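You operate a simulated robot arm through the tools that you are given. There is no shell and no other tool. Be economical: measure what you need, move in short steps, check, and stop when the job is done.

You are at the controls of a simulated robot arm. One attempt, no reset.

Task
Put one of the black cores from the top of the side table on the back of the mould bench. Take the grey cup and put it on the lower shelf over the side table. Take the round green mould and leave it on the top of the issue counter. Fetch the white puck and set it on top of the short grey jar. Put the short steel tube on the flat red plate. Fetch the filter housing c and stand it on the middle of the mould bench. Put one of the steel cores from the back of the mould bench on the top of the side table. The order is free. Set down upright: grey cup, round green mould, filter housing c.

It is judged by the outcome, as a careful person would: the job done as asked, and still so three seconds after it is handed in. It fails if anything else is knocked over, pushed out of place, dropped, spilled or broken.

Robot
A 7-joint arm with a fingered hand on a trunk, on a base that drives. Base frame: it is fixed to the floor where the robot stands at the start and does not move with it; the origin is under the middle of the robot, x ahead of it, y to its left, z up; the surface under the hand at the start is at about z = 0.8. Units: m, degrees, N and s.
Its first joint turns from -166.0 to 166.0 degrees. Places, roughly: back of the mould bench [0.5, 3.6, 0.9]; black core [0.75, -0.25, 0.75]; filter housing c [1.75, 3.25, 0.5]; flat red plate [-0.75, -5.5, 1]; grey cup (7x7x10 cm) [0.7, -0.1, 0.8]; lower shelf over the side table (171x16 cm) [0.98, -0.42, 1.16]; middle of the mould bench (22x22 cm) [1.3, 3.18, 0.86]; round green mould (6x6x10 cm) [0.5, 0.4, 0.8]; short grey jar [1.25, 0.25, 1.25]; short steel tube (5x5x20 cm) [1, -1.1, 1.2]; steel core [0.5, 3.5, 1]; top of the issue counter (23x29 cm) [1.44, -0.48, 0.9]; top of the side table [0.6, -0.4, 0.8]; white puck (6x6x3 cm) [1.3, 0.2, 1.3]. Payload 4.7 kg.
The TCP is the grasp point between the finger pads, 0.036 m short of the fingertips. In the tool frame z runs along the fingers and y along their closing line. The gripper opens to 0.12 m. The gripper's body begins 0.042 m behind the TCP. The gripper is a hand of 5 fingers: y runs from the thumb to the fingers, the wrist lies at [-0.018, -0.122, -0.21] in the tool frame, and closing takes about 1.5 s.
Orientation is that of the tool frame in the base frame, as [roll, pitch, yaw] about the fixed x, y, z axes, in that order (R = Rz(yaw) Ry(pitch) Rx(roll)). With the fingers straight down and the wrist toward the robot, the tool's x, y and z point along [0, 1, 0], [1, 0, 0] and [0, 0, -1] of the base frame.

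Tools
- The arm moves only by the tool apply_moves. Its argument "plan" is text: rows parted by semicolons, each of 6 numbers parted by spaces: the turn, a rotation vector about the base's x, y, z in units of 5 degrees (1.0 is 5 degrees), then the shift along the base's x, y, z in units of 40 mm (1.0 is 40 mm). In form: ax ay az x y z; .... A call has 1 to 12 rows; each row shifts and turns the commanded pose from where the row before left it. "hand" is the gripper command, from -1 (fully open) to 1 (shut), values between in proportion, set as the call begins (left out, the last holds). A call with a number of a shift or a turn outside -1 to 1 is refused whole. A row lasts 0.2 s, in which the tool goes at most 0.05 m and 8.6 degrees; a call with a longer step from one row to the next is refused whole, and so is a gripper value outside its range. A pose out of reach is approached as far as the arm can. The call stops where the force on the tool passes 40 N (or 10 N more than at its start, if that is more) or the arm is blocked; 0.2 s more then pass. Each finger travels about 0.045 m/s and halts on what it meets, pressing with about 23 N; the grip force reading is that of the motor and also rises with nothing between the fingers. The clock runs only during rows and for 0.2 s after the last one: add rows that do not move to give the fingers time. The reply holds the time, the measured pose of the TCP, the force on the tool along the base axes, the opening and the grip force, in the units named above and with some noise, with the torque about the TCP (base axes, N m) and any sound that the robot's microphone picked up.
- Cameras (640 x 400 px; columns grow to the right, rows downward): "scene" is now at [-0.2308, 0.0726, 1.2575]; the picture's right is [-0.08, -1.00, 0.00], its down [-0.22, 0.02, -0.98] and it looks along [0.97, -0.08, -0.22] (base axes); focal length 243 px, centre (320, 200). "wrist" rides on the gripper at [0.073, -0.091, -0.143] in the tool frame; the picture's right is [-0.80, 0.28, -0.53], its down [-0.53, -0.73, 0.42] and it looks along [-0.27, 0.62, 0.74] (tool axes); focal length 234 px, centre (320, 200). There is no depth. A picture from a camera that has moved, and an enlarged one, comes with that camera's place and axes in the base frame and with its lens. The place of the scene camera against the robot may be out by one fixed shift of up to 0.012 m in any direction.
- camera(camera): a new picture of that camera. The clock stands still meanwhile.
- base_move(legs): drives the robot by 1 to 6 legs, each [ahead, turn to the left] in m and degrees, along the robot's own axes; the way and the turn of a leg run together, so that a leg with both is an arc; at most 1.5 m and 180 degrees a leg. The arm and the cameras ride along, it lands a little off, and it stops where it bumps. It gives what a move gives.
- finger_targets(index, middle, ring, little, thumb_bend, thumb_turn): sets how far each is bent, from 0 (flat) to 100 (curled in); at 30 the hand is open as for a grip, at 70 the pads meet at the TCP. One left out holds its place. A second passes; each finger stops where it meets its share of the squeeze, and holds until it gets a number again. A gripper value or a shape takes the hand back. It gives what a move gives, with no picture; readings hold the bend of each and the force on index, middle, ring, little, thumb and palm. thumb_turn goes from beside the hand (0) to across from the fingers (100), as for a grip.
- preshape(shape): the hand has 5 fingers and takes this shape, open, in about a second: jaw (thumb against the fingers, like two jaws); tri (thumb and two fingers); tip (a fingertip pinch); poke (one finger out to press); point (the index stretched); flat (the hand flat); cup (the hand cupped); fist (a fist). The gripper value then closes the fingers along that shape, each until it touches; the sizes above hold for jaw. It gives what a move gives, with no picture.
- head_to(pan, tilt): turns the head with the scene camera to pan (to the left, within 143 degrees either way) and tilt (down, from -29 to 69), counted from straight ahead of the robot. It gives what a move gives.
- close_up(camera, box): a new picture of the part [left, top, right, bottom] of that camera's present view, enlarged. The clock stands still meanwhile.
- sign_off(): hands the job in; it is judged then, once.

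Work in short steps. Places have to be worked out from the pictures, the camera data and where the tool is seen: move nearer, look again, correct. Check each grasp and each placing, and mend what went wrong. You have 207 turns and 184 pictures in all, those below and enlarged ones among them. Open the gripper and draw the arm clear of the work before you hand the job in, unless the task says otherwise; then end with one line.

The tools are called after "Emit:" as a command line: name --argument value ..., lists and objects as JSON in quotes. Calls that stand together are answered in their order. apply_moves: Moves the arm, as the interface text tells. Its arguments: {"type":"object","properties":{"plan":{"type":"string"},"hand":{"type":"number"}},"required":["plan"]} The other tools are called the same way: preshape (shape) gives the hand a shape; finger_targets (index, middle, ring, little, thumb_bend, thumb_turn) moves the fingers one by one; base_move (legs) drives the base; head_to (pan, tilt) turns the head that bears the scene camera; camera (camera) takes a picture; close_up (camera, box) takes an enlarged picture of a part of a camera's view; sign_off () hands the job in.

At the start:

```text
time_s: 0.0
position: [0.8226, 0.1652, 0.9994]
tcp_rot: [-179.9, 0.1, 90.1]
ft_force: [-0.5, -0.2, 0.5]
torque: [0.0, 0.0, -0.03]
opening: 0.1195
grip_force: 0.0
shape: jaw
bend: [30.0, 30.0, 30.0, 30.0, 30.0, 98.0]
finger forces: [0.1, 0.1, 0.0, 0.0, 0.1, 0.0]
robot x, y, heading: [0.0037, -0.0006, -0.0]
head pan, tilt: [-4.8, 12.6]
```

scene: 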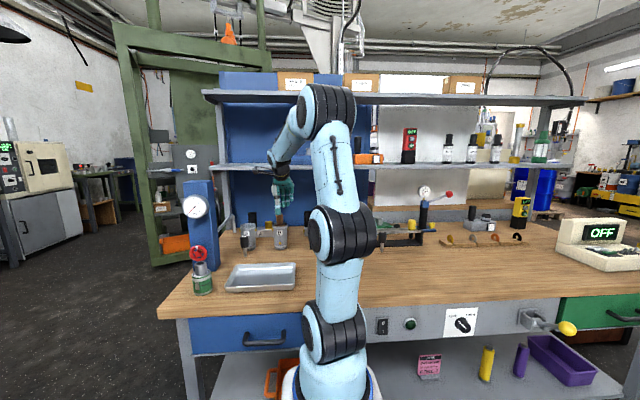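
wrist: 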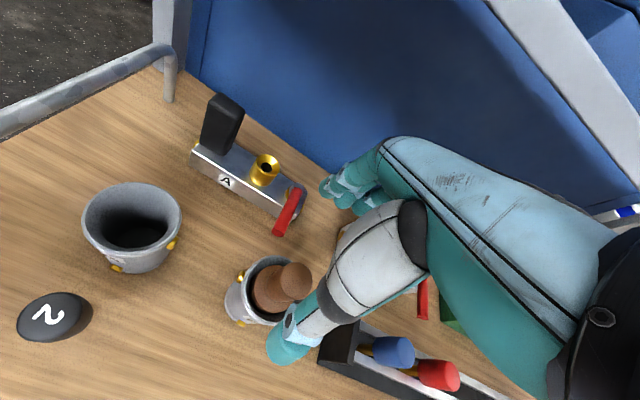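

The scene shows the side table ahead with shelves over it. I'll take enlarged looks at parts of the table and the shelves.

Emit:
close_up --camera "scene" --box '[160, 160, 340, 310]'

Emit:
close_up --camera "scene" --box '[340, 90, 620, 270]'

Emit:
close_up --camera "wrist" --box '[0, 80, 480, 400]'

```text
2.67 times, centred on (250, 235) of scene
camera zoom: at [-0.2308, 0.0726, 1.2575], right [-0.08, -1.0, 0.0], down [-0.22, 0.02, -0.98], along [0.97, -0.08, -0.22], focal length 647 px, centre (507, 107)
```

zoom: 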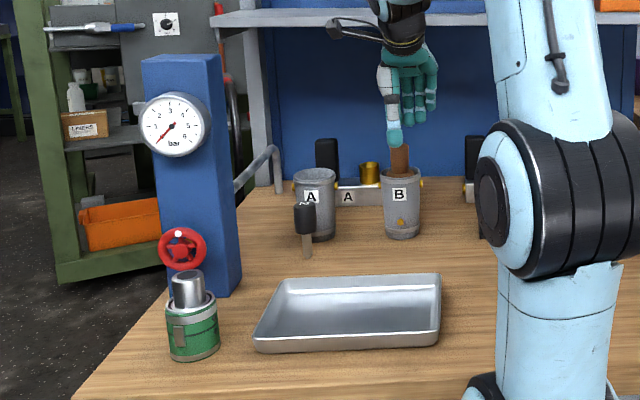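

```text
2.22 times, centred on (480, 180) of scene
camera zoom: at [-0.2308, 0.0726, 1.2575], right [-0.08, -1.0, 0.0], down [-0.22, 0.02, -0.98], along [0.97, -0.08, -0.22], focal length 540 px, centre (-36, 244)
```

zoom: 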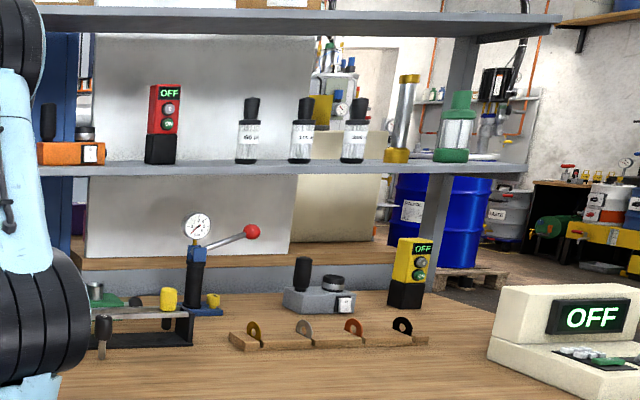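

```text
1.25 times, centred on (240, 240) of wrist
camera zoom: at [0.7315, 0.2373, 1.1441], right [0.28, -0.8, 0.53], down [-0.73, -0.53, -0.42], along [0.62, -0.27, -0.74], focal length 293 px, centre (420, 150)
```

zoom: 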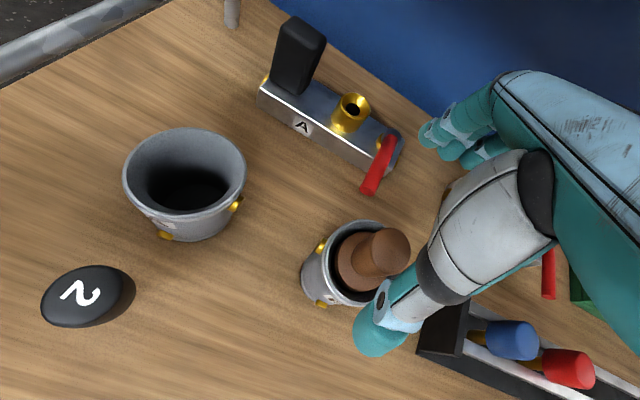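

The arm hides the middle of the table. I'll lift the arm and move it left a bit so I can see the area behind it.

Emit:
apply_moves --plan "0 0 0 0 0 1;0 0 0 0 0 1;0 0 0 0 1 0.5;0 0 0 0 1 0;0 0 0 0 1 0;0 0 0 0 1 0;0 0 0 0 1 0;0 0 0 0 1 0"

Emit:
camera --camera "scene"

Emit:
camera --camera "wrist"

```text
time_s: 1.8
position: [0.8215, 0.4032, 1.0987]
tcp_rot: [-179.9, 0.0, 90.1]
ft_force: [-14.5, -4.1, -11.7]
torque: [0.29, 0.25, -0.4]
opening: 0.1185
grip_force: 0.0
shape: jaw
bend: [30.0, 36.0, 30.0, 30.0, 30.0, 98.0]
finger forces: [0.0, 18.9, 0.0, 0.0, 0.0, 0.0]
robot x, y, heading: [0.0025, 0.0021, 0.2]
head pan, tilt: [-4.8, 12.6]
```

```text
178 pictures are left
camera scene: at [-0.231, 0.0726, 1.2575], right [-0.08, -1.0, 0.0], down [-0.22, 0.02, -0.98], along [0.97, -0.08, -0.22], focal length 243 px, centre (320, 200)
```

scene: 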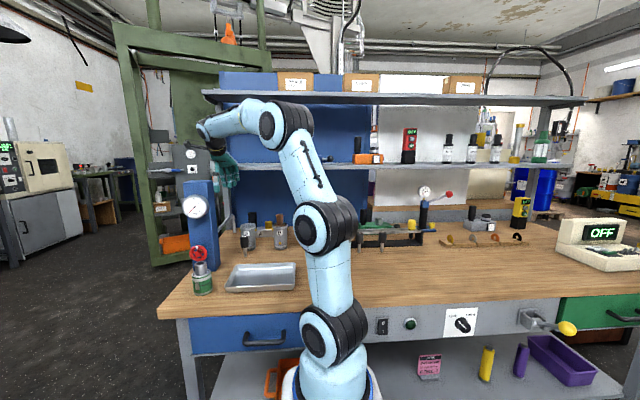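

```text
177 pictures are left
camera wrist: at [0.7302, 0.4771, 1.2436], right [0.28, -0.8, 0.53], down [-0.73, -0.53, -0.42], along [0.62, -0.27, -0.74], focal length 234 px, centre (320, 200)
```

wrist: 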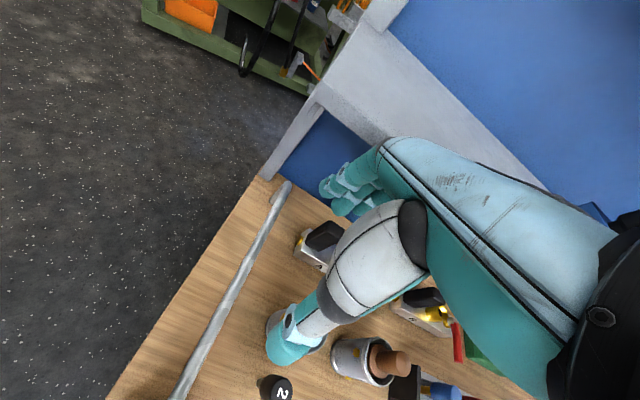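

The middle finger is pressing on something, probably the shelf edge or post. I'll back the hand off toward the robot.

Emit:
apply_moves --plan "0 0 0 -1 0 0;0 0 0 -1 0 0;0 0 0 -1 0 0;0 0 0 0 0 0"

Emit:
close_up --camera "scene" --box '[330, 190, 550, 300]'

Emit:
close_up --camera "scene" --box '[160, 110, 380, 300]'

```text
time_s: 2.6
position: [0.7093, 0.4016, 1.1024]
tcp_rot: [179.4, -0.3, 89.7]
ft_force: [36.7, 3.7, -0.7]
torque: [-0.04, 0.36, -0.37]
opening: 0.1161
grip_force: 0.0
shape: jaw
bend: [30.0, 30.0, 30.0, 30.0, 41.0, 98.0]
finger forces: [0.0, 0.0, 0.0, 0.1, 38.0, 0.1]
robot x, y, heading: [0.0008, -0.0001, -0.5]
head pan, tilt: [-4.8, 12.6]
stopped in row 4: the force on the tool passed its limit at 61 N (the readings are from after the stop); the commanded pose is now the measured one
```

```text
2.91 times, centred on (440, 245) of scene
camera zoom: at [-0.2283, 0.0736, 1.2578], right [-0.09, -1.0, 0.0], down [-0.22, 0.02, -0.98], along [0.97, -0.09, -0.22], focal length 706 px, centre (-29, 69)
```

zoom: 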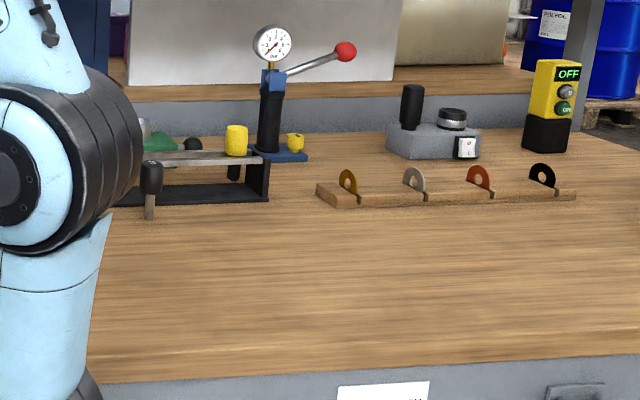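

```text
2.11 times, centred on (270, 205) of scene
camera zoom: at [-0.2283, 0.0736, 1.2578], right [-0.09, -1.0, 0.0], down [-0.22, 0.02, -0.98], along [0.97, -0.09, -0.22], focal length 511 px, centre (425, 190)
```

zoom: 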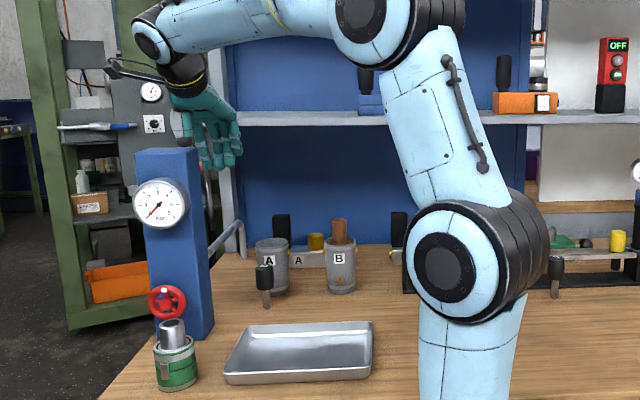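

The thumb touched the blue gauge column. I'll move slightly forward off it, then up and to the right.

Emit:
apply_moves --plan "0 0 0 0.7 -0.2 0;0 0 0 0 -1 0.5;0 0 0 0 -1 0.5;0 0 0 0 -1 0.5;0 0 0 0 -1 0;0 0 0 0 0 0"

Emit:
camera --camera "wrist"

Emit:
close_up --camera "scene" --box '[150, 110, 330, 300]'

```text
time_s: 4.0
position: [0.7343, 0.2347, 1.1634]
tcp_rot: [179.4, -0.3, 89.9]
ft_force: [-0.6, -0.5, -0.2]
torque: [0.0, 0.02, -0.02]
opening: 0.1198
grip_force: 0.1
shape: jaw
bend: [30.0, 30.0, 30.0, 30.0, 30.0, 98.0]
finger forces: [0.1, 0.0, 0.1, 0.0, 0.0, 0.0]
robot x, y, heading: [0.0009, 0.0003, -0.2]
head pan, tilt: [-4.8, 12.6]
```

```text
174 pictures are left
camera wrist: at [0.6424, 0.3071, 1.3068], right [0.27, -0.81, 0.52], down [-0.73, -0.53, -0.44], along [0.63, -0.26, -0.73], focal length 234 px, centre (320, 200)
```

wrist: 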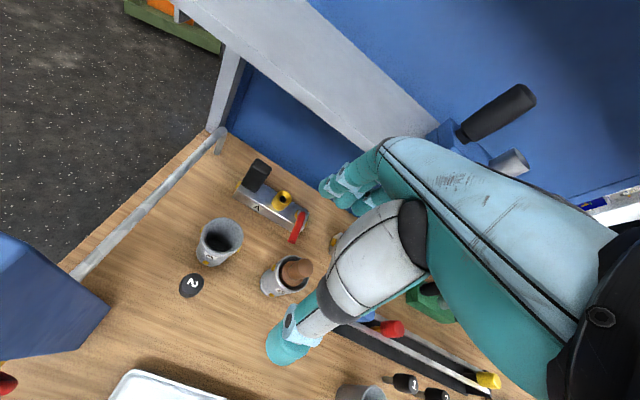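

```text
2.11 times, centred on (240, 205) of scene
camera zoom: at [-0.2302, 0.073, 1.2576], right [-0.09, -1.0, 0.0], down [-0.22, 0.02, -0.98], along [0.97, -0.08, -0.22], focal length 511 px, centre (488, 190)
```

zoom: 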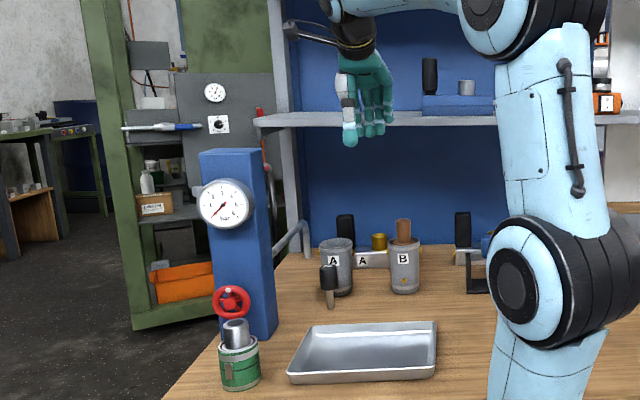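

The column is undisturbed. I'll move the hand back and right for a view of the grey cup and cores mid-table.

Emit:
apply_moves --plan "0 0 0 -1 -0.5 0;0 0 0 -1 -1 0;0 0 0 -1 -1 0;0 0 0 -1 -1 0;0 0 0 0 -1 0;0 0 0 0 -1 0;0 0 0 0 0 0"

Emit:
camera --camera "wrist"

Emit:
camera --camera "scene"

```text
refused: row 2 steps farther than a row can; nothing moved
```

```text
172 pictures are left
camera wrist: at [0.6424, 0.3071, 1.3068], right [0.27, -0.81, 0.52], down [-0.73, -0.53, -0.44], along [0.63, -0.26, -0.73], focal length 234 px, centre (320, 200)
```

wrist: 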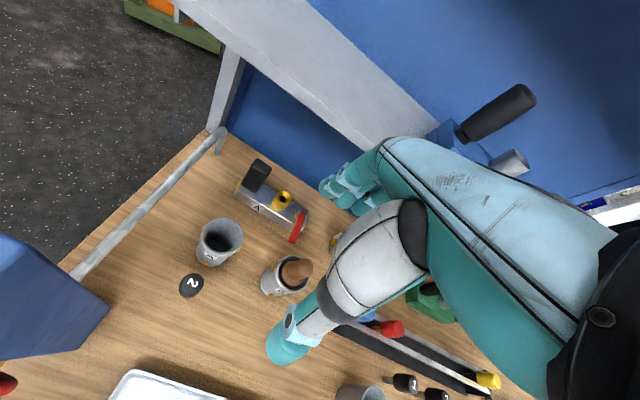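

```text
171 pictures are left
camera scene: at [-0.2302, 0.073, 1.2576], right [-0.09, -1.0, 0.0], down [-0.22, 0.02, -0.98], along [0.97, -0.08, -0.22], focal length 243 px, centre (320, 200)
```

scene: 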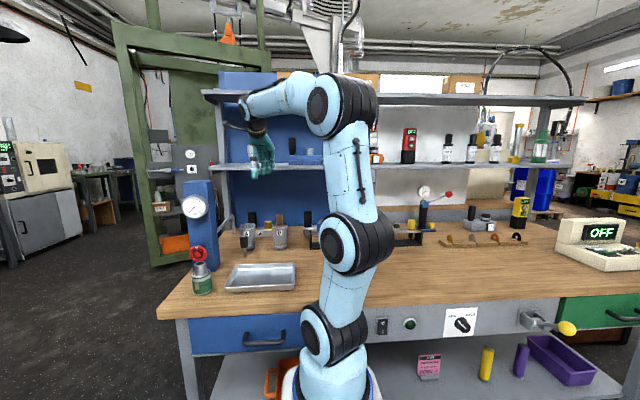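

Refused for diagonal length; I'll keep steps within 50 mm.

Emit:
apply_moves --plan "0 0 0 -0.8 -0.8 0;0 0 0 -0.8 -0.8 0;0 0 0 -0.8 -0.8 0;0 0 0 -0.8 -0.8 0;0 0 0 -0.5 -1 0;0 0 0 0 -1 0;0 0 0 0 0 0"

Emit:
camera --camera "wrist"

Emit:
camera --camera "scene"

```text
time_s: 5.7
position: [0.5848, 0.0262, 1.1639]
tcp_rot: [179.5, -0.4, 89.9]
ft_force: [1.1, 0.3, -0.6]
torque: [-0.01, 0.04, -0.03]
opening: 0.1199
grip_force: 0.0
shape: jaw
bend: [30.0, 30.0, 30.0, 30.0, 30.0, 98.0]
finger forces: [0.0, 0.0, 0.1, 0.0, 0.0, 0.0]
robot x, y, heading: [-0.0003, -0.0014, -0.1]
head pan, tilt: [-4.8, 12.6]
```

```text
170 pictures are left
camera wrist: at [0.4933, 0.0982, 1.3081], right [0.27, -0.81, 0.52], down [-0.73, -0.53, -0.44], along [0.63, -0.26, -0.73], focal length 234 px, centre (320, 200)
```

wrist: 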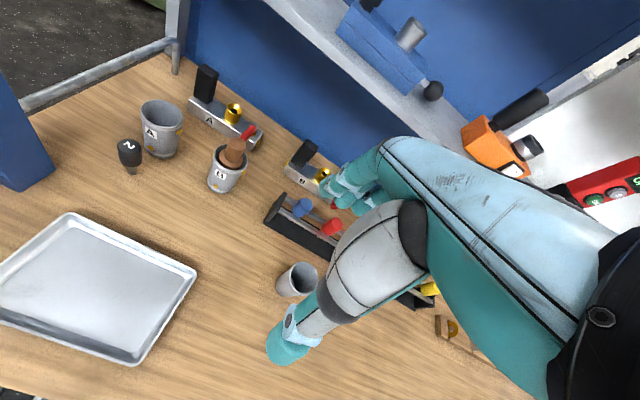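

```text
169 pictures are left
camera scene: at [-0.2303, 0.0729, 1.2575], right [-0.09, -1.0, 0.0], down [-0.22, 0.02, -0.98], along [0.97, -0.08, -0.22], focal length 243 px, centre (320, 200)
```

scene: 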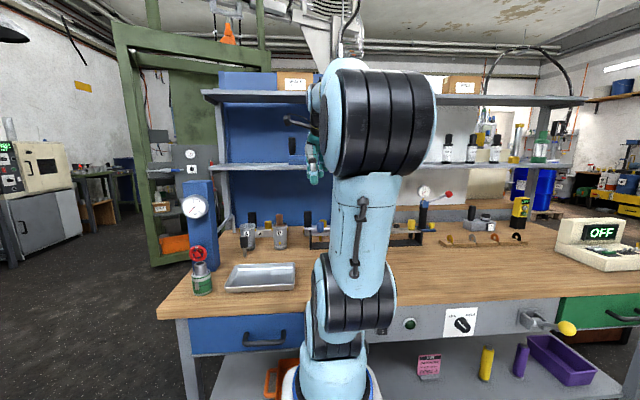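

The grey cup stands at about (0.66, -0.08). I'll move the hand right for the cores near the rack.

Emit:
apply_moves --plan "0 0 0 0 -1 0;0 0 0 0 -1 0;0 0 0 0 -1 0;0 0 0 0 -1 0;0 0 0 0 -1 0;0 0 0 0 -1 0;0 0 0 0 0 0"

Emit:
camera --camera "wrist"

Emit:
close_up --camera "scene" --box '[220, 180, 360, 270]'

```text
time_s: 7.2
position: [0.585, -0.2128, 1.1615]
tcp_rot: [179.5, -0.3, 89.9]
ft_force: [0.2, 0.0, -0.4]
torque: [0.0, 0.01, 0.03]
opening: 0.12
grip_force: 0.0
shape: jaw
bend: [30.0, 30.0, 30.0, 30.0, 30.0, 98.0]
finger forces: [0.0, 0.1, 0.1, 0.0, 0.1, 0.0]
robot x, y, heading: [0.0019, -0.0005, -0.3]
head pan, tilt: [-4.8, 12.6]
```

```text
168 pictures are left
camera wrist: at [0.4933, -0.1404, 1.3054], right [0.27, -0.81, 0.52], down [-0.73, -0.53, -0.44], along [0.63, -0.26, -0.73], focal length 234 px, centre (320, 200)
```

wrist: 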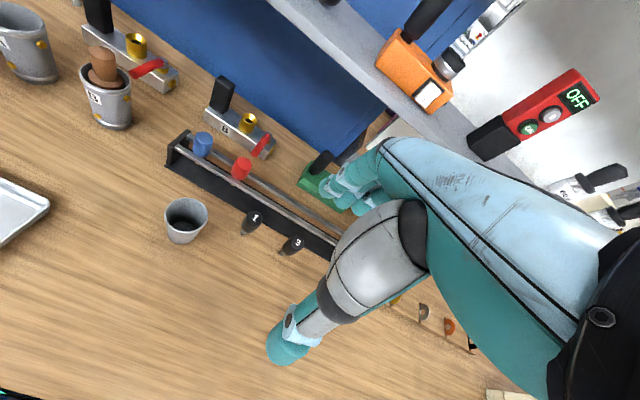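

```text
4.44 times, centred on (290, 225) of scene
camera zoom: at [-0.2303, 0.0729, 1.2575], right [-0.09, -1.0, 0.0], down [-0.22, 0.02, -0.98], along [0.97, -0.08, -0.22], focal length 1079 px, centre (453, 89)
```

zoom: 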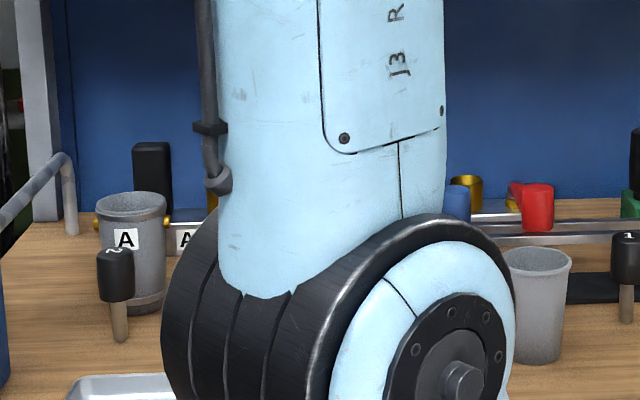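

Three black cores (1, 2, 3) and the grey cup are found. Next I'll survey with the head to find the mould bench, issue counter and red plate.

Emit:
head_to --pan 75 --tilt 10

Emit:
camera --camera "scene"

Emit:
head_to --pan -90 --tilt 10

Emit:
camera --camera "scene"

```text
time_s: 8.8
position: [0.5854, -0.2132, 1.1617]
tcp_rot: [179.3, -0.2, 89.8]
ft_force: [1.0, 1.2, 0.8]
torque: [0.01, 0.0, -0.01]
opening: 0.12
grip_force: 0.1
shape: jaw
bend: [30.0, 30.0, 30.0, 30.0, 30.0, 98.0]
finger forces: [0.0, 0.0, 0.0, 0.0, 0.1, 0.0]
robot x, y, heading: [0.0005, 0.0005, 0.1]
head pan, tilt: [75.0, 10.0]
```

```text
166 pictures are left
camera scene: at [-0.2989, 0.1707, 1.2617], right [0.97, -0.26, 0.0], down [-0.05, -0.17, -0.98], along [0.26, 0.95, -0.17], focal length 243 px, centre (320, 200)
```

scene: 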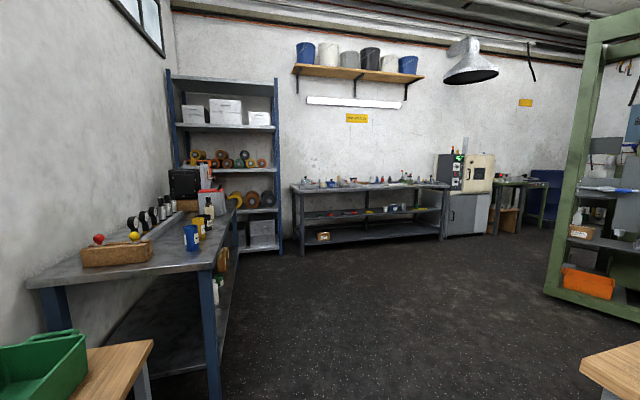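

```text
time_s: 11.3
position: [0.5858, -0.2133, 1.162]
tcp_rot: [179.4, -0.3, 89.9]
ft_force: [0.6, 0.1, 0.3]
torque: [0.01, 0.01, 0.0]
opening: 0.1196
grip_force: 0.0
shape: jaw
bend: [30.0, 30.0, 30.0, 30.0, 30.0, 98.0]
finger forces: [0.1, 0.0, 0.1, 0.0, 0.0, 0.0]
robot x, y, heading: [0.0013, -0.0018, -0.0]
head pan, tilt: [-90.0, 10.0]
```

```text
165 pictures are left
camera scene: at [-0.3233, -0.012, 1.2617], right [-1.0, 0.0, 0.0], down [0.0, 0.17, -0.98], along [0.0, -0.98, -0.17], focal length 243 px, centre (320, 200)
```

scene: 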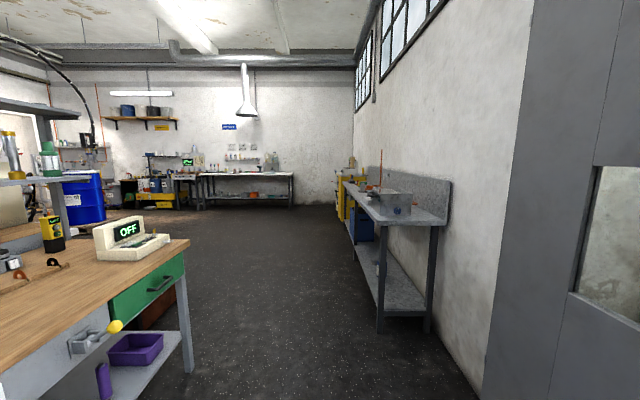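

The mould bench is to the left and the wall bench with the plate to the far right. I start with the grey cup: turn the hand to point forward (thumb left, fingers right) at a safe height so it can reach under the upper shelf.

Emit:
apply_moves --plan ".98 -.98 -.98 0 0 0;.98 -.98 -.98 0 0 0;.98 -.98 -.98 0 0 0;.98 -.98 -.98 0 0 0;.98 -.98 -.98 0 0.2 0;.98 -.98 -.98 0 0.2 0;.98 -.98 -.98 0 0.2 0;.98 -.98 -.98 0 0.2 0;.98 -.98 -.98 0 0.2 0;.98 -.98 -.98 0 0.2 0"

Emit:
head_to --pan 0 --tilt 20

Emit:
camera --camera "scene"

```text
time_s: 13.5
position: [0.5864, -0.1653, 1.1636]
tcp_rot: [144.7, -62.1, 55.3]
ft_force: [1.2, 0.6, 0.2]
torque: [-0.02, -0.04, 0.01]
opening: 0.1196
grip_force: 0.0
shape: jaw
bend: [30.0, 30.0, 30.0, 30.0, 30.0, 98.0]
finger forces: [0.0, 0.0, 0.0, 0.0, 0.0, 0.1]
robot x, y, heading: [0.0012, -0.0022, 0.2]
head pan, tilt: [-90.0, 10.0]
```

```text
time_s: 15.2
position: [0.5875, -0.1654, 1.1638]
tcp_rot: [144.5, -61.8, 55.6]
ft_force: [-0.2, -0.5, -0.3]
torque: [0.0, 0.01, -0.02]
opening: 0.1199
grip_force: 0.1
shape: jaw
bend: [30.0, 30.0, 30.0, 30.0, 30.0, 98.0]
finger forces: [0.0, 0.1, 0.1, 0.1, 0.1, 0.0]
robot x, y, heading: [0.0041, 0.0021, 0.0]
head pan, tilt: [0.0, 20.0]
```

```text
164 pictures are left
camera scene: at [-0.2301, 0.0808, 1.2455], right [0.0, -1.0, 0.0], down [-0.34, 0.0, -0.94], along [0.94, 0.0, -0.34], focal length 243 px, centre (320, 200)
```

scene: 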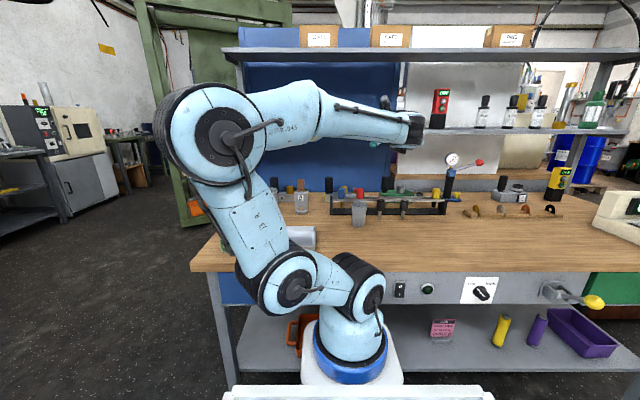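

The elbow swung left but there is no contact. I continue the rotation, then tilt the fingers about 30° downward.

Emit:
apply_moves --plan ".98 -.98 -.98 0 0.3 0;.98 -.98 -.98 0 0.3 0;.98 -.98 -.98 0 0.3 0;.98 -.98 -.98 0 0.3 0;.13 -.13 -.13 -.5 0 0;0 1 0 -.5 0 0;0 1 0 -.5 0 0;0 1 0 -.5 0 0;0 1 0 -.5 0.3 0;0 1 0 0 0.3 0;0 0 0 0 0 0"

Emit:
camera --camera "scene"

Emit:
camera --camera "wrist"

```text
time_s: 17.6
position: [0.4866, -0.0933, 1.1631]
tcp_rot: [179.9, -65.2, -0.4]
ft_force: [-1.2, -0.6, -0.7]
torque: [0.04, 0.03, 0.01]
opening: 0.1198
grip_force: 0.1
shape: jaw
bend: [30.0, 30.0, 30.0, 30.0, 30.0, 98.0]
finger forces: [0.0, 0.0, 0.0, 0.0, 0.0, 0.0]
robot x, y, heading: [0.0023, 0.0014, -0.1]
head pan, tilt: [0.0, 20.0]
```

```text
163 pictures are left
camera scene: at [-0.2302, 0.0807, 1.2455], right [0.0, -1.0, 0.0], down [-0.34, 0.0, -0.94], along [0.94, 0.0, -0.34], focal length 243 px, centre (320, 200)
```

scene: 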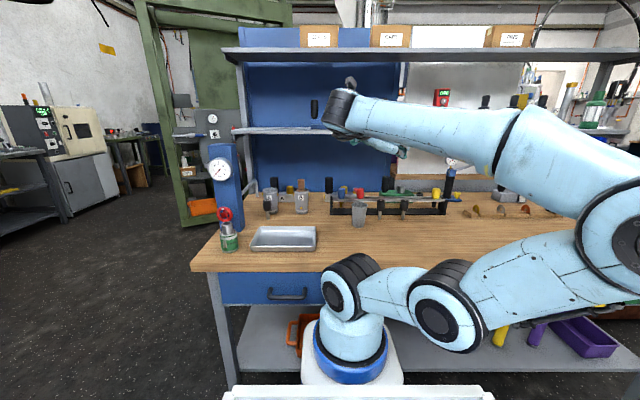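

```text
162 pictures are left
camera wrist: at [0.3882, -0.0008, 1.2904], right [-0.82, -0.27, -0.51], down [0.17, 0.73, -0.66], along [0.55, -0.63, -0.55], focal length 234 px, centre (320, 200)
```

wrist: 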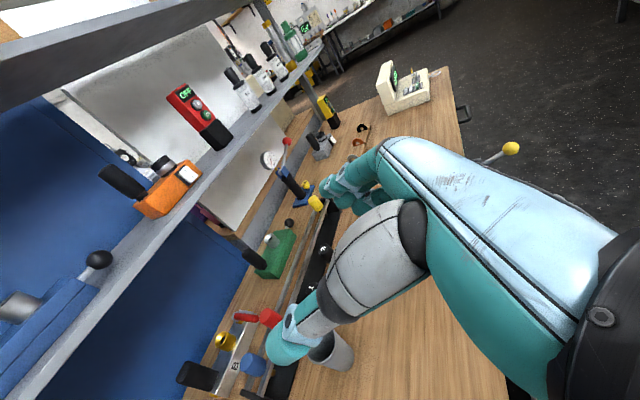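

The elbow is now on the right side, clear of the table. I lower toward a pre-grasp point just behind and above the cup.

Emit:
apply_moves --plan "0 0 0 0 .2 -.9;0 0 0 0 .2 -.9;0 0 0 0 0 -.9;0 0 0 .2 0 -.9;0 0 0 .2 0 -.9;0 0 0 .2 0 -.9;0 0 0 0 0 0"

Emit:
camera --camera "scene"

Emit:
camera --camera "wrist"

```text
time_s: 19.1
position: [0.5117, -0.0788, 0.947]
tcp_rot: [179.7, -65.3, -0.4]
ft_force: [-0.3, 0.6, 0.2]
torque: [-0.01, 0.03, 0.02]
opening: 0.1198
grip_force: 0.0
shape: jaw
bend: [30.0, 30.0, 30.0, 30.0, 30.0, 98.0]
finger forces: [0.1, 0.0, 0.0, 0.1, 0.0, 0.0]
robot x, y, heading: [-0.004, 0.0015, -0.2]
head pan, tilt: [0.0, 20.0]
```

```text
161 pictures are left
camera scene: at [-0.2301, 0.0808, 1.2455], right [0.0, -1.0, 0.0], down [-0.34, 0.0, -0.94], along [0.94, 0.0, -0.34], focal length 243 px, centre (320, 200)
```

scene: 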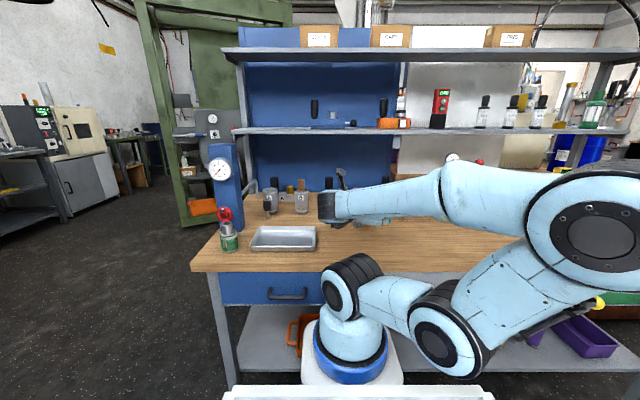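

```text
160 pictures are left
camera wrist: at [0.4138, 0.0151, 1.0747], right [-0.82, -0.27, -0.51], down [0.17, 0.73, -0.66], along [0.55, -0.63, -0.55], focal length 234 px, centre (320, 200)
```

wrist: 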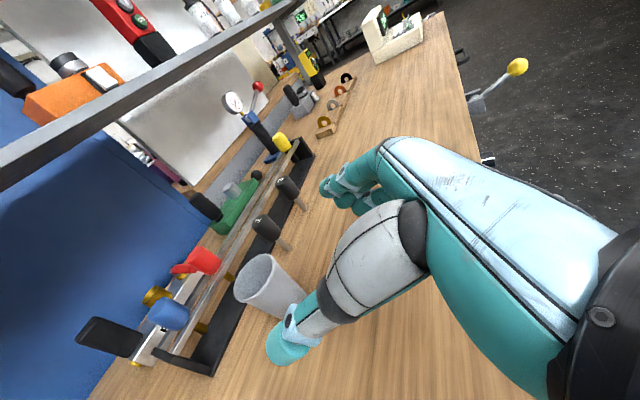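

Cup estimated at (0.66, -0.075), rim z≈0.90. I drop slightly, then slide in along the finger direction.

Emit:
apply_moves --plan "0 0 0 0 .05 -.8;0 0 0 .8 .05 -.35;0 0 0 .8 0 -.35;0 0 0 .6 0 -.3;0 0 0 0 0 0"

Emit:
camera --camera "wrist"

Emit:
close_up --camera "scene" --box '[290, 160, 450, 260]'

```text
time_s: 20.4
position: [0.598, -0.0733, 0.8752]
tcp_rot: [179.7, -65.3, -0.4]
ft_force: [-0.2, 0.2, -0.5]
torque: [-0.01, -0.01, 0.03]
opening: 0.1199
grip_force: 0.1
shape: jaw
bend: [30.0, 30.0, 30.0, 30.0, 30.0, 98.0]
finger forces: [0.0, 0.0, 0.1, 0.1, 0.0, 0.0]
robot x, y, heading: [0.0025, 0.0003, 0.1]
head pan, tilt: [0.0, 20.0]
```

```text
159 pictures are left
camera wrist: at [0.5005, 0.0194, 1.0016], right [-0.82, -0.27, -0.51], down [0.17, 0.73, -0.66], along [0.55, -0.63, -0.55], focal length 234 px, centre (320, 200)
```

wrist: 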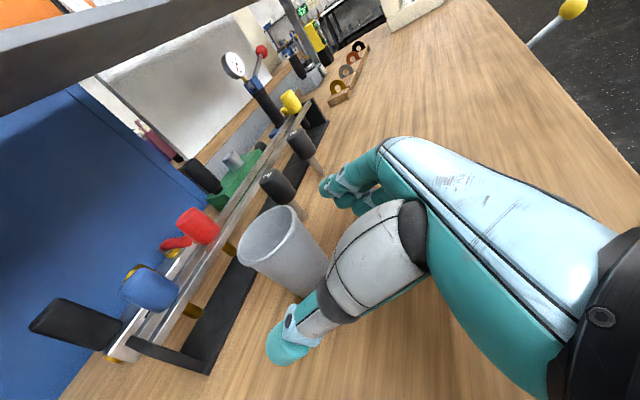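

```text
4.00 times, centred on (370, 210) of scene
camera zoom: at [-0.2301, 0.0808, 1.2455], right [0.0, -1.0, 0.0], down [-0.34, 0.0, -0.94], along [0.94, 0.0, -0.34], focal length 971 px, centre (120, 160)
```

zoom: 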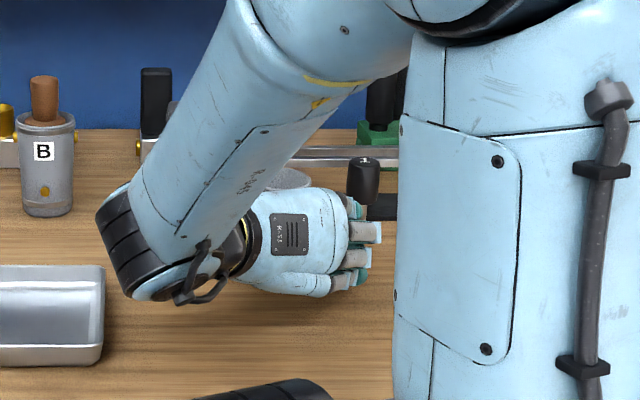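

The cup is between thumb and fingers. I advance another 5 cm along the fingers.

Emit:
apply_moves --plan "0 0 0 .5 0 -.3;0 0 0 .5 0 -.3;0 0 0 .2 0 -.1;0 0 0 0 0 0"

Emit:
camera --camera "wrist"

Emit:
close_up --camera "scene" --box '[290, 160, 450, 260]'

```text
time_s: 21.4
position: [0.6461, -0.074, 0.8485]
tcp_rot: [179.9, -65.4, -0.5]
ft_force: [-3.2, 0.3, 8.2]
torque: [-0.53, 0.3, -0.25]
opening: 0.1197
grip_force: 0.1
shape: jaw
bend: [30.0, 30.0, 30.0, 30.0, 30.0, 98.0]
finger forces: [0.0, 0.0, 0.0, 8.3, 0.1, 0.0]
robot x, y, heading: [-0.0003, 0.0031, -0.3]
head pan, tilt: [0.0, 20.0]
```

```text
157 pictures are left
camera wrist: at [0.5479, 0.0196, 0.9747], right [-0.82, -0.27, -0.51], down [0.17, 0.73, -0.66], along [0.55, -0.63, -0.55], focal length 234 px, centre (320, 200)
```

wrist: 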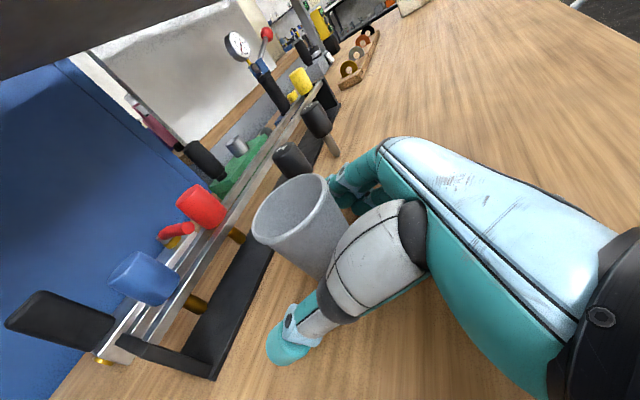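

```text
4.00 times, centred on (370, 210) of scene
camera zoom: at [-0.2304, 0.0809, 1.2454], right [0.0, -1.0, 0.0], down [-0.34, 0.0, -0.94], along [0.94, 0.0, -0.34], focal length 971 px, centre (120, 160)
```

zoom: 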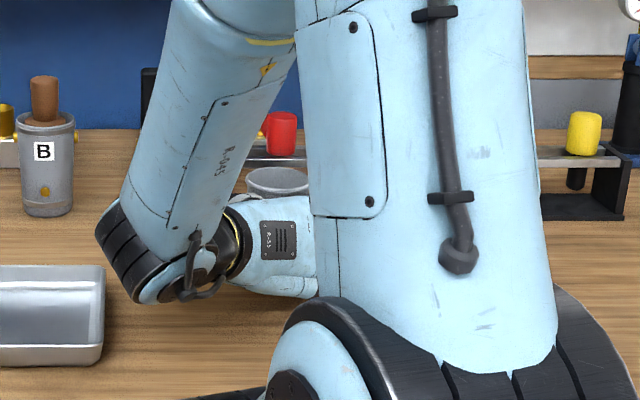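

The little finger touches the table (8 N). I raise 1.5 cm and close the hand on the cup.

Emit:
apply_moves --plan "0 0 0 0.1 0 .4;0 0 0 0 0 0"

Emit:
apply_moves --plan "0 0 0 0 0 0;0 0 0 0 0 0;0 0 0 0 0 0;0 0 0 0 0 0;0 0 0 0 0 0;0 0 0 0 0 0;0 0 0 0 0 0" --hand 0.6

Emit:
camera --camera "wrist"

```text
time_s: 21.9
position: [0.6505, -0.0743, 0.8636]
tcp_rot: [179.9, -65.2, -0.5]
ft_force: [0.5, 0.3, 0.7]
torque: [0.0, 0.01, -0.03]
opening: 0.1198
grip_force: 0.1
shape: jaw
bend: [30.0, 30.0, 30.0, 30.0, 30.0, 98.0]
finger forces: [0.1, 0.1, 0.0, 0.1, 0.0, 0.0]
robot x, y, heading: [0.0024, 0.0007, -0.0]
head pan, tilt: [0.0, 20.0]
```

```text
time_s: 23.6
position: [0.6489, -0.0733, 0.8652]
tcp_rot: [180.0, -65.3, -0.6]
ft_force: [-0.1, -0.2, 0.2]
torque: [0.0, -0.03, 0.02]
opening: 0.0424
grip_force: 23.1
shape: jaw
bend: [74.0, 51.0, 49.0, 52.0, 74.0, 100.0]
finger forces: [11.0, 5.3, 2.8, 0.0, 19.8, 0.0]
robot x, y, heading: [-0.0002, 0.0004, -0.1]
head pan, tilt: [0.0, 20.0]
```

```text
155 pictures are left
camera wrist: at [0.5517, 0.0193, 0.9909], right [-0.82, -0.27, -0.51], down [0.17, 0.73, -0.66], along [0.55, -0.63, -0.55], focal length 234 px, centre (320, 200)
```

wrist: 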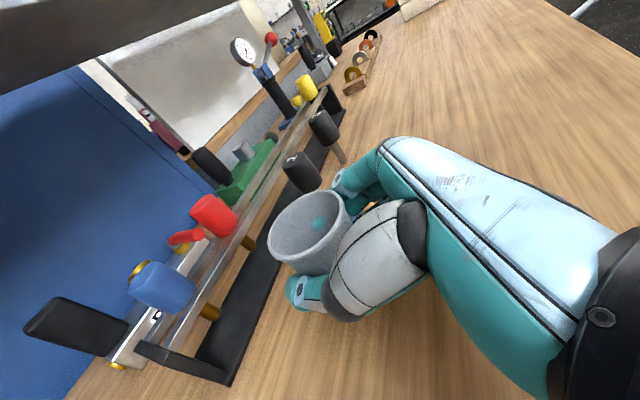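

The index fingertip went over the rim into the cup. I open, lower 1 cm, and regrip using middle, ring, little and thumb with the index kept open.

Emit:
apply_moves --plan "0 0 0 0 0 0;0 0 0 0 0 0;0 0 0 0 0 0;0 0 0 0 0 0;0 0 0 0 0 0;0 0 0 0 0 0;0 0 0 0 0 0" --hand -1

Emit:
apply_moves --plan "0 0 0 0 0 -.25;0 0 0 0 0 0"

Emit:
camera --camera "wrist"

```text
time_s: 25.1
position: [0.6498, -0.0736, 0.8648]
tcp_rot: [179.7, -65.4, -0.4]
ft_force: [0.3, -0.3, -0.3]
torque: [-0.05, 0.01, -0.01]
opening: 0.1193
grip_force: 0.1
shape: jaw
bend: [30.0, 30.0, 30.0, 30.0, 30.0, 98.0]
finger forces: [0.0, 0.0, 0.0, 0.0, 0.0, 0.0]
robot x, y, heading: [0.0007, 0.0006, -0.1]
head pan, tilt: [0.0, 20.0]
```

```text
time_s: 25.8
position: [0.6509, -0.0733, 0.8542]
tcp_rot: [179.8, -65.3, -0.5]
ft_force: [-0.4, 0.4, 0.5]
torque: [-0.01, -0.02, 0.0]
opening: 0.1195
grip_force: 0.0
shape: jaw
bend: [30.0, 30.0, 30.0, 30.0, 30.0, 98.0]
finger forces: [0.0, 0.0, 0.0, 0.0, 0.1, 0.0]
robot x, y, heading: [0.0029, -0.0034, -0.2]
head pan, tilt: [0.0, 20.0]
```

```text
154 pictures are left
camera wrist: at [0.552, 0.0196, 0.9802], right [-0.82, -0.27, -0.51], down [0.17, 0.73, -0.66], along [0.55, -0.63, -0.55], focal length 234 px, centre (320, 200)
```

wrist: 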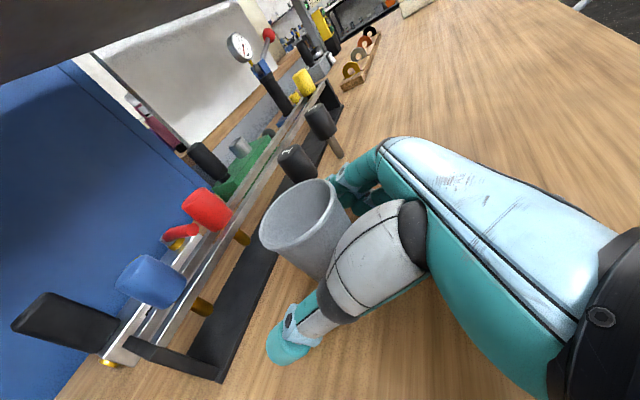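

Cup still upright. Closing middle, ring, little and thumb.

Emit:
finger_targets --index 35 --middle 65 --ring 65 --little 65 --thumb_bend 65

Emit:
camera --camera "wrist"

```text
time_s: 26.8
position: [0.6507, -0.0725, 0.854]
tcp_rot: [179.9, -65.3, -0.4]
ft_force: [0.8, -2.3, 8.3]
torque: [-0.28, -0.04, 0.01]
opening: 0.0732
grip_force: 12.4
shape: fingers
bend: [35.0, 60.0, 61.0, 65.0, 61.0, 96.0]
finger forces: [0.0, 5.3, 3.8, 5.1, 9.6, 0.0]
robot x, y, heading: [0.0024, 0.0036, -0.2]
head pan, tilt: [0.0, 20.0]
```

```text
153 pictures are left
camera wrist: at [0.5519, 0.0195, 0.9806], right [-0.82, -0.27, -0.51], down [0.17, 0.73, -0.66], along [0.55, -0.63, -0.55], focal length 234 px, centre (320, 200)
```

wrist: 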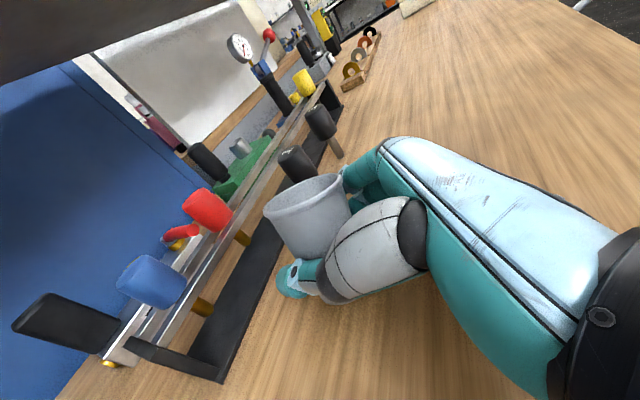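

Gripped with forces on middle, ring and thumb. Lift 4 cm and check.

Emit:
apply_moves --plan "0 0 0 0 0 .5;0 0 0 0 0 .5;0 0 0 0 0 0"

Emit:
camera --camera "wrist"

Emit:
close_up --camera "scene" --box '[290, 160, 450, 260]'

```text
time_s: 27.6
position: [0.6501, -0.0741, 0.8925]
tcp_rot: [179.7, -65.3, -0.4]
ft_force: [0.0, -0.1, 0.4]
torque: [0.0, -0.02, -0.04]
opening: 0.0729
grip_force: 9.5
shape: fingers
bend: [35.0, 60.0, 61.0, 65.0, 61.0, 96.0]
finger forces: [0.0, 5.5, 4.0, 0.1, 9.5, 0.0]
robot x, y, heading: [0.0001, 0.0003, -0.2]
head pan, tilt: [0.0, 20.0]
```

```text
152 pictures are left
camera wrist: at [0.5512, 0.0192, 1.019], right [-0.82, -0.27, -0.51], down [0.17, 0.73, -0.66], along [0.55, -0.63, -0.55], focal length 234 px, centre (320, 200)
```

wrist: 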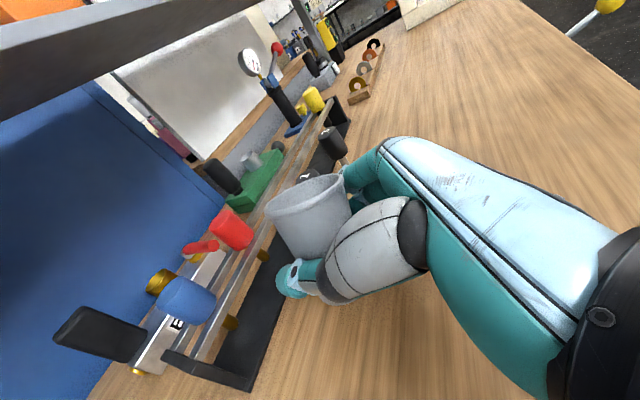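

```text
4.00 times, centred on (370, 210) of scene
camera zoom: at [-0.2301, 0.0808, 1.2455], right [0.0, -1.0, 0.0], down [-0.34, 0.0, -0.94], along [0.94, 0.0, -0.34], focal length 971 px, centre (120, 160)
```

zoom: 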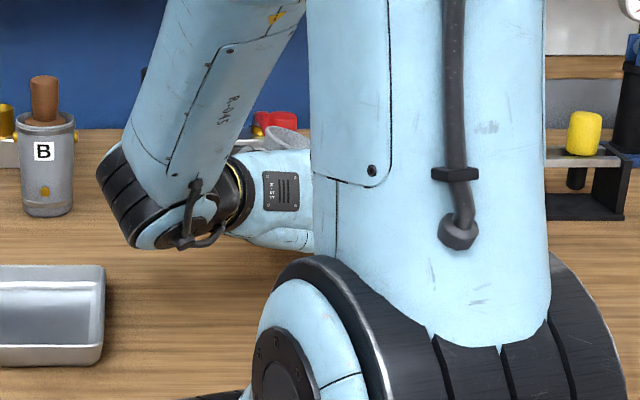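

The cup is held but tipped forward somewhat. I raise it while tilting the hand up 20° to right the cup, then look again.

Emit:
apply_moves --plan "0 0 0 -.6 0 .8;0 -1 0 -.6 0 .8;0 -1 0 -.6 0 .8;0 -1 0 -.6 0 .8;0 -1 0 -.6 0 .8;0 0 0 -.6 0 .8;0 0 0 0 0 .8;0 0 0 0 0 .8;0 0 0 0 0 0"

Emit:
camera --camera "wrist"

Emit:
camera --camera "scene"

```text
time_s: 29.6
position: [0.5052, -0.0743, 1.1483]
tcp_rot: [-178.9, -85.3, -1.7]
ft_force: [0.7, 0.3, -0.1]
torque: [0.03, -0.03, 0.01]
opening: 0.073
grip_force: 9.6
shape: fingers
bend: [35.0, 60.0, 61.0, 65.0, 61.0, 96.0]
finger forces: [0.0, 5.3, 3.8, 0.0, 9.2, 0.0]
robot x, y, heading: [-0.0027, -0.0003, -0.0]
head pan, tilt: [0.0, 20.0]
```

```text
150 pictures are left
camera wrist: at [0.3707, 0.0191, 1.2341], right [-0.59, -0.27, -0.76], down [0.39, 0.73, -0.56], along [0.71, -0.63, -0.33], focal length 234 px, centre (320, 200)
```

wrist: 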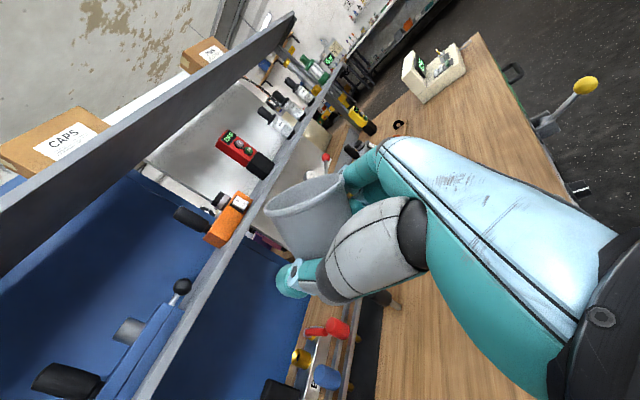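

```text
149 pictures are left
camera scene: at [-0.2301, 0.0807, 1.2455], right [0.0, -1.0, 0.0], down [-0.34, 0.0, -0.94], along [0.94, 0.0, -0.34], focal length 243 px, centre (320, 200)
```

scene: 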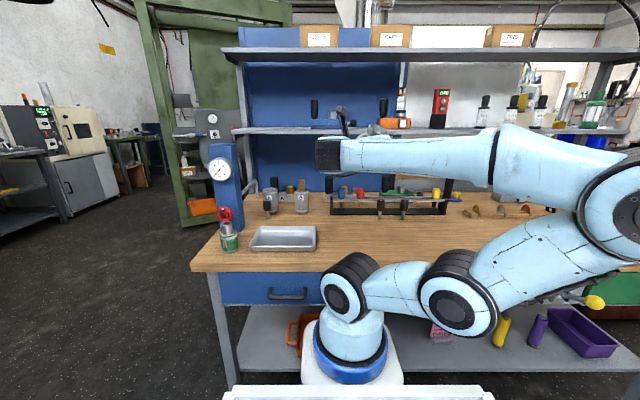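

From the cup outline in the image the bottom is swung forward (about 40° now), so the righting needs the opposite tilt. I rotate the fingers downward 40° while rising.

Emit:
apply_moves --plan "0 1 0 0 0 .8;0 1 0 0 0 .8;0 1 0 0 0 .8;0 1 0 0 0 .8;0 1 0 0 0 0;0 1 0 0 0 0;0 1 0 0 0 0;0 1 0 0 0 0;0 0 0 0 0 0"

Emit:
camera --camera "wrist"

Emit:
camera --camera "scene"

```text
time_s: 31.6
position: [0.5058, -0.0749, 1.2765]
tcp_rot: [179.6, -45.2, -0.2]
ft_force: [-0.1, -0.5, 0.3]
torque: [-0.03, -0.03, -0.01]
opening: 0.073
grip_force: 9.2
shape: fingers
bend: [35.0, 60.0, 61.0, 65.0, 61.0, 96.0]
finger forces: [0.0, 5.5, 3.7, 0.1, 9.0, 0.0]
robot x, y, heading: [-0.0006, -0.0007, 0.1]
head pan, tilt: [0.0, 20.0]
```

```text
148 pictures are left
camera wrist: at [0.4571, 0.019, 1.4297], right [-0.94, -0.27, -0.2], down [-0.07, 0.73, -0.68], along [0.33, -0.63, -0.7], focal length 234 px, centre (320, 200)
```

wrist: 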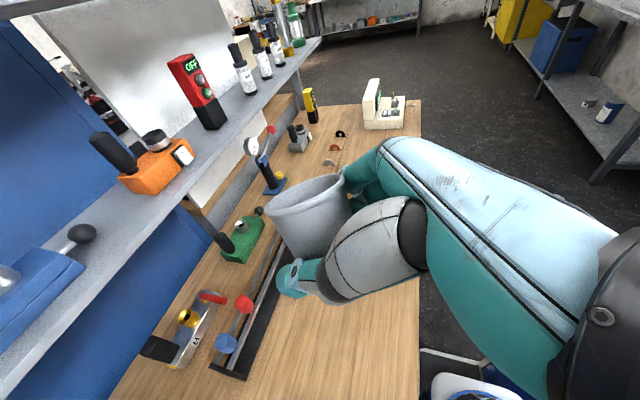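

```text
147 pictures are left
camera scene: at [-0.2301, 0.0808, 1.2455], right [0.0, -1.0, 0.0], down [-0.34, 0.0, -0.94], along [0.94, 0.0, -0.34], focal length 243 px, centre (320, 200)
```

scene: 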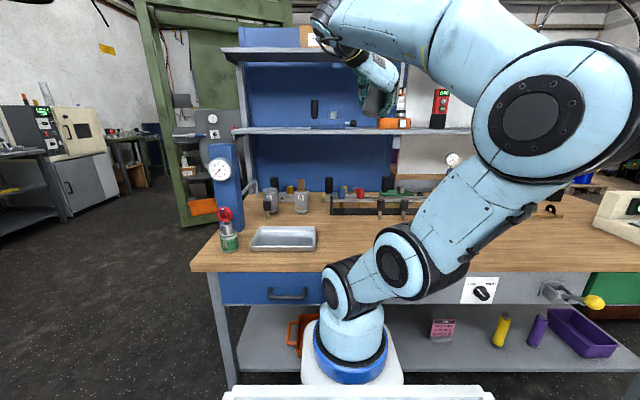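

Emit:
close_up --camera "scene" --box '[220, 40, 480, 200]'

```text
2.46 times, centred on (350, 120) of scene
camera zoom: at [-0.2301, 0.0808, 1.2455], right [0.0, -1.0, 0.0], down [-0.34, 0.0, -0.94], along [0.94, 0.0, -0.34], focal length 598 px, centre (246, 397)
```

zoom: 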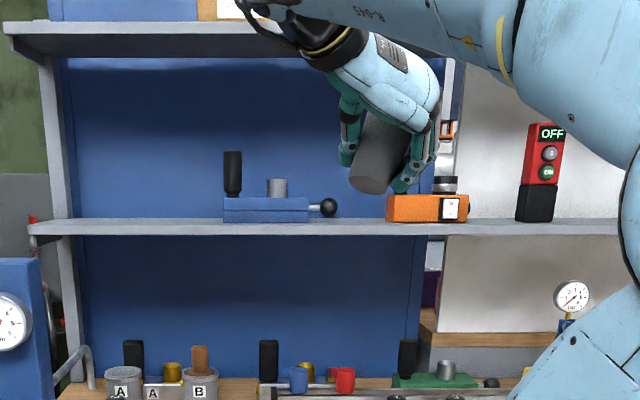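

This view shows the cup's bottom swung left (~17°) and toward the robot (~20°). I rotate the hand to correct both.

Emit:
apply_moves --plan "-1 -1 0 0 0 0;-1 -1 0 0 0 0;-1 -1 0 0 0 0;-.4 -1 0 0 0 0;0 0 0 0 0 0"

Emit:
close_up --camera "scene" --box '[220, 40, 480, 200]'

Emit:
camera --camera "wrist"

```text
time_s: 32.8
position: [0.5076, -0.0738, 1.2771]
tcp_rot: [143.4, -61.2, 29.0]
ft_force: [0.5, 0.7, -0.3]
torque: [-0.03, 0.0, 0.01]
opening: 0.073
grip_force: 9.6
shape: fingers
bend: [35.0, 61.0, 61.0, 65.0, 61.0, 96.0]
finger forces: [0.0, 5.4, 3.8, 0.1, 9.2, 0.0]
robot x, y, heading: [0.001, 0.0014, -0.3]
head pan, tilt: [0.0, 20.0]
```

```text
2.46 times, centred on (350, 120) of scene
camera zoom: at [-0.2301, 0.0807, 1.2455], right [0.0, -1.0, 0.0], down [-0.34, 0.0, -0.94], along [0.94, 0.0, -0.34], focal length 598 px, centre (246, 397)
```

zoom: 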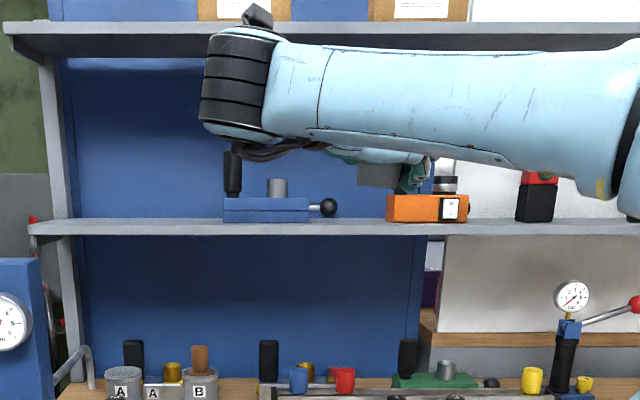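

```text
144 pictures are left
camera wrist: at [0.4147, 0.0564, 1.3712], right [-0.83, -0.36, -0.42], down [0.21, 0.5, -0.84], along [0.51, -0.79, -0.34], focal length 234 px, centre (320, 200)
```

wrist: 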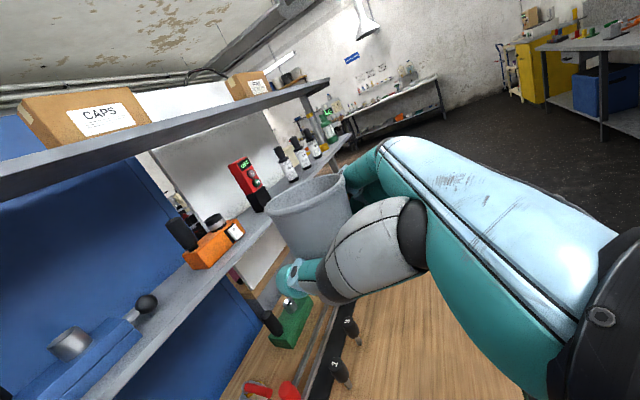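

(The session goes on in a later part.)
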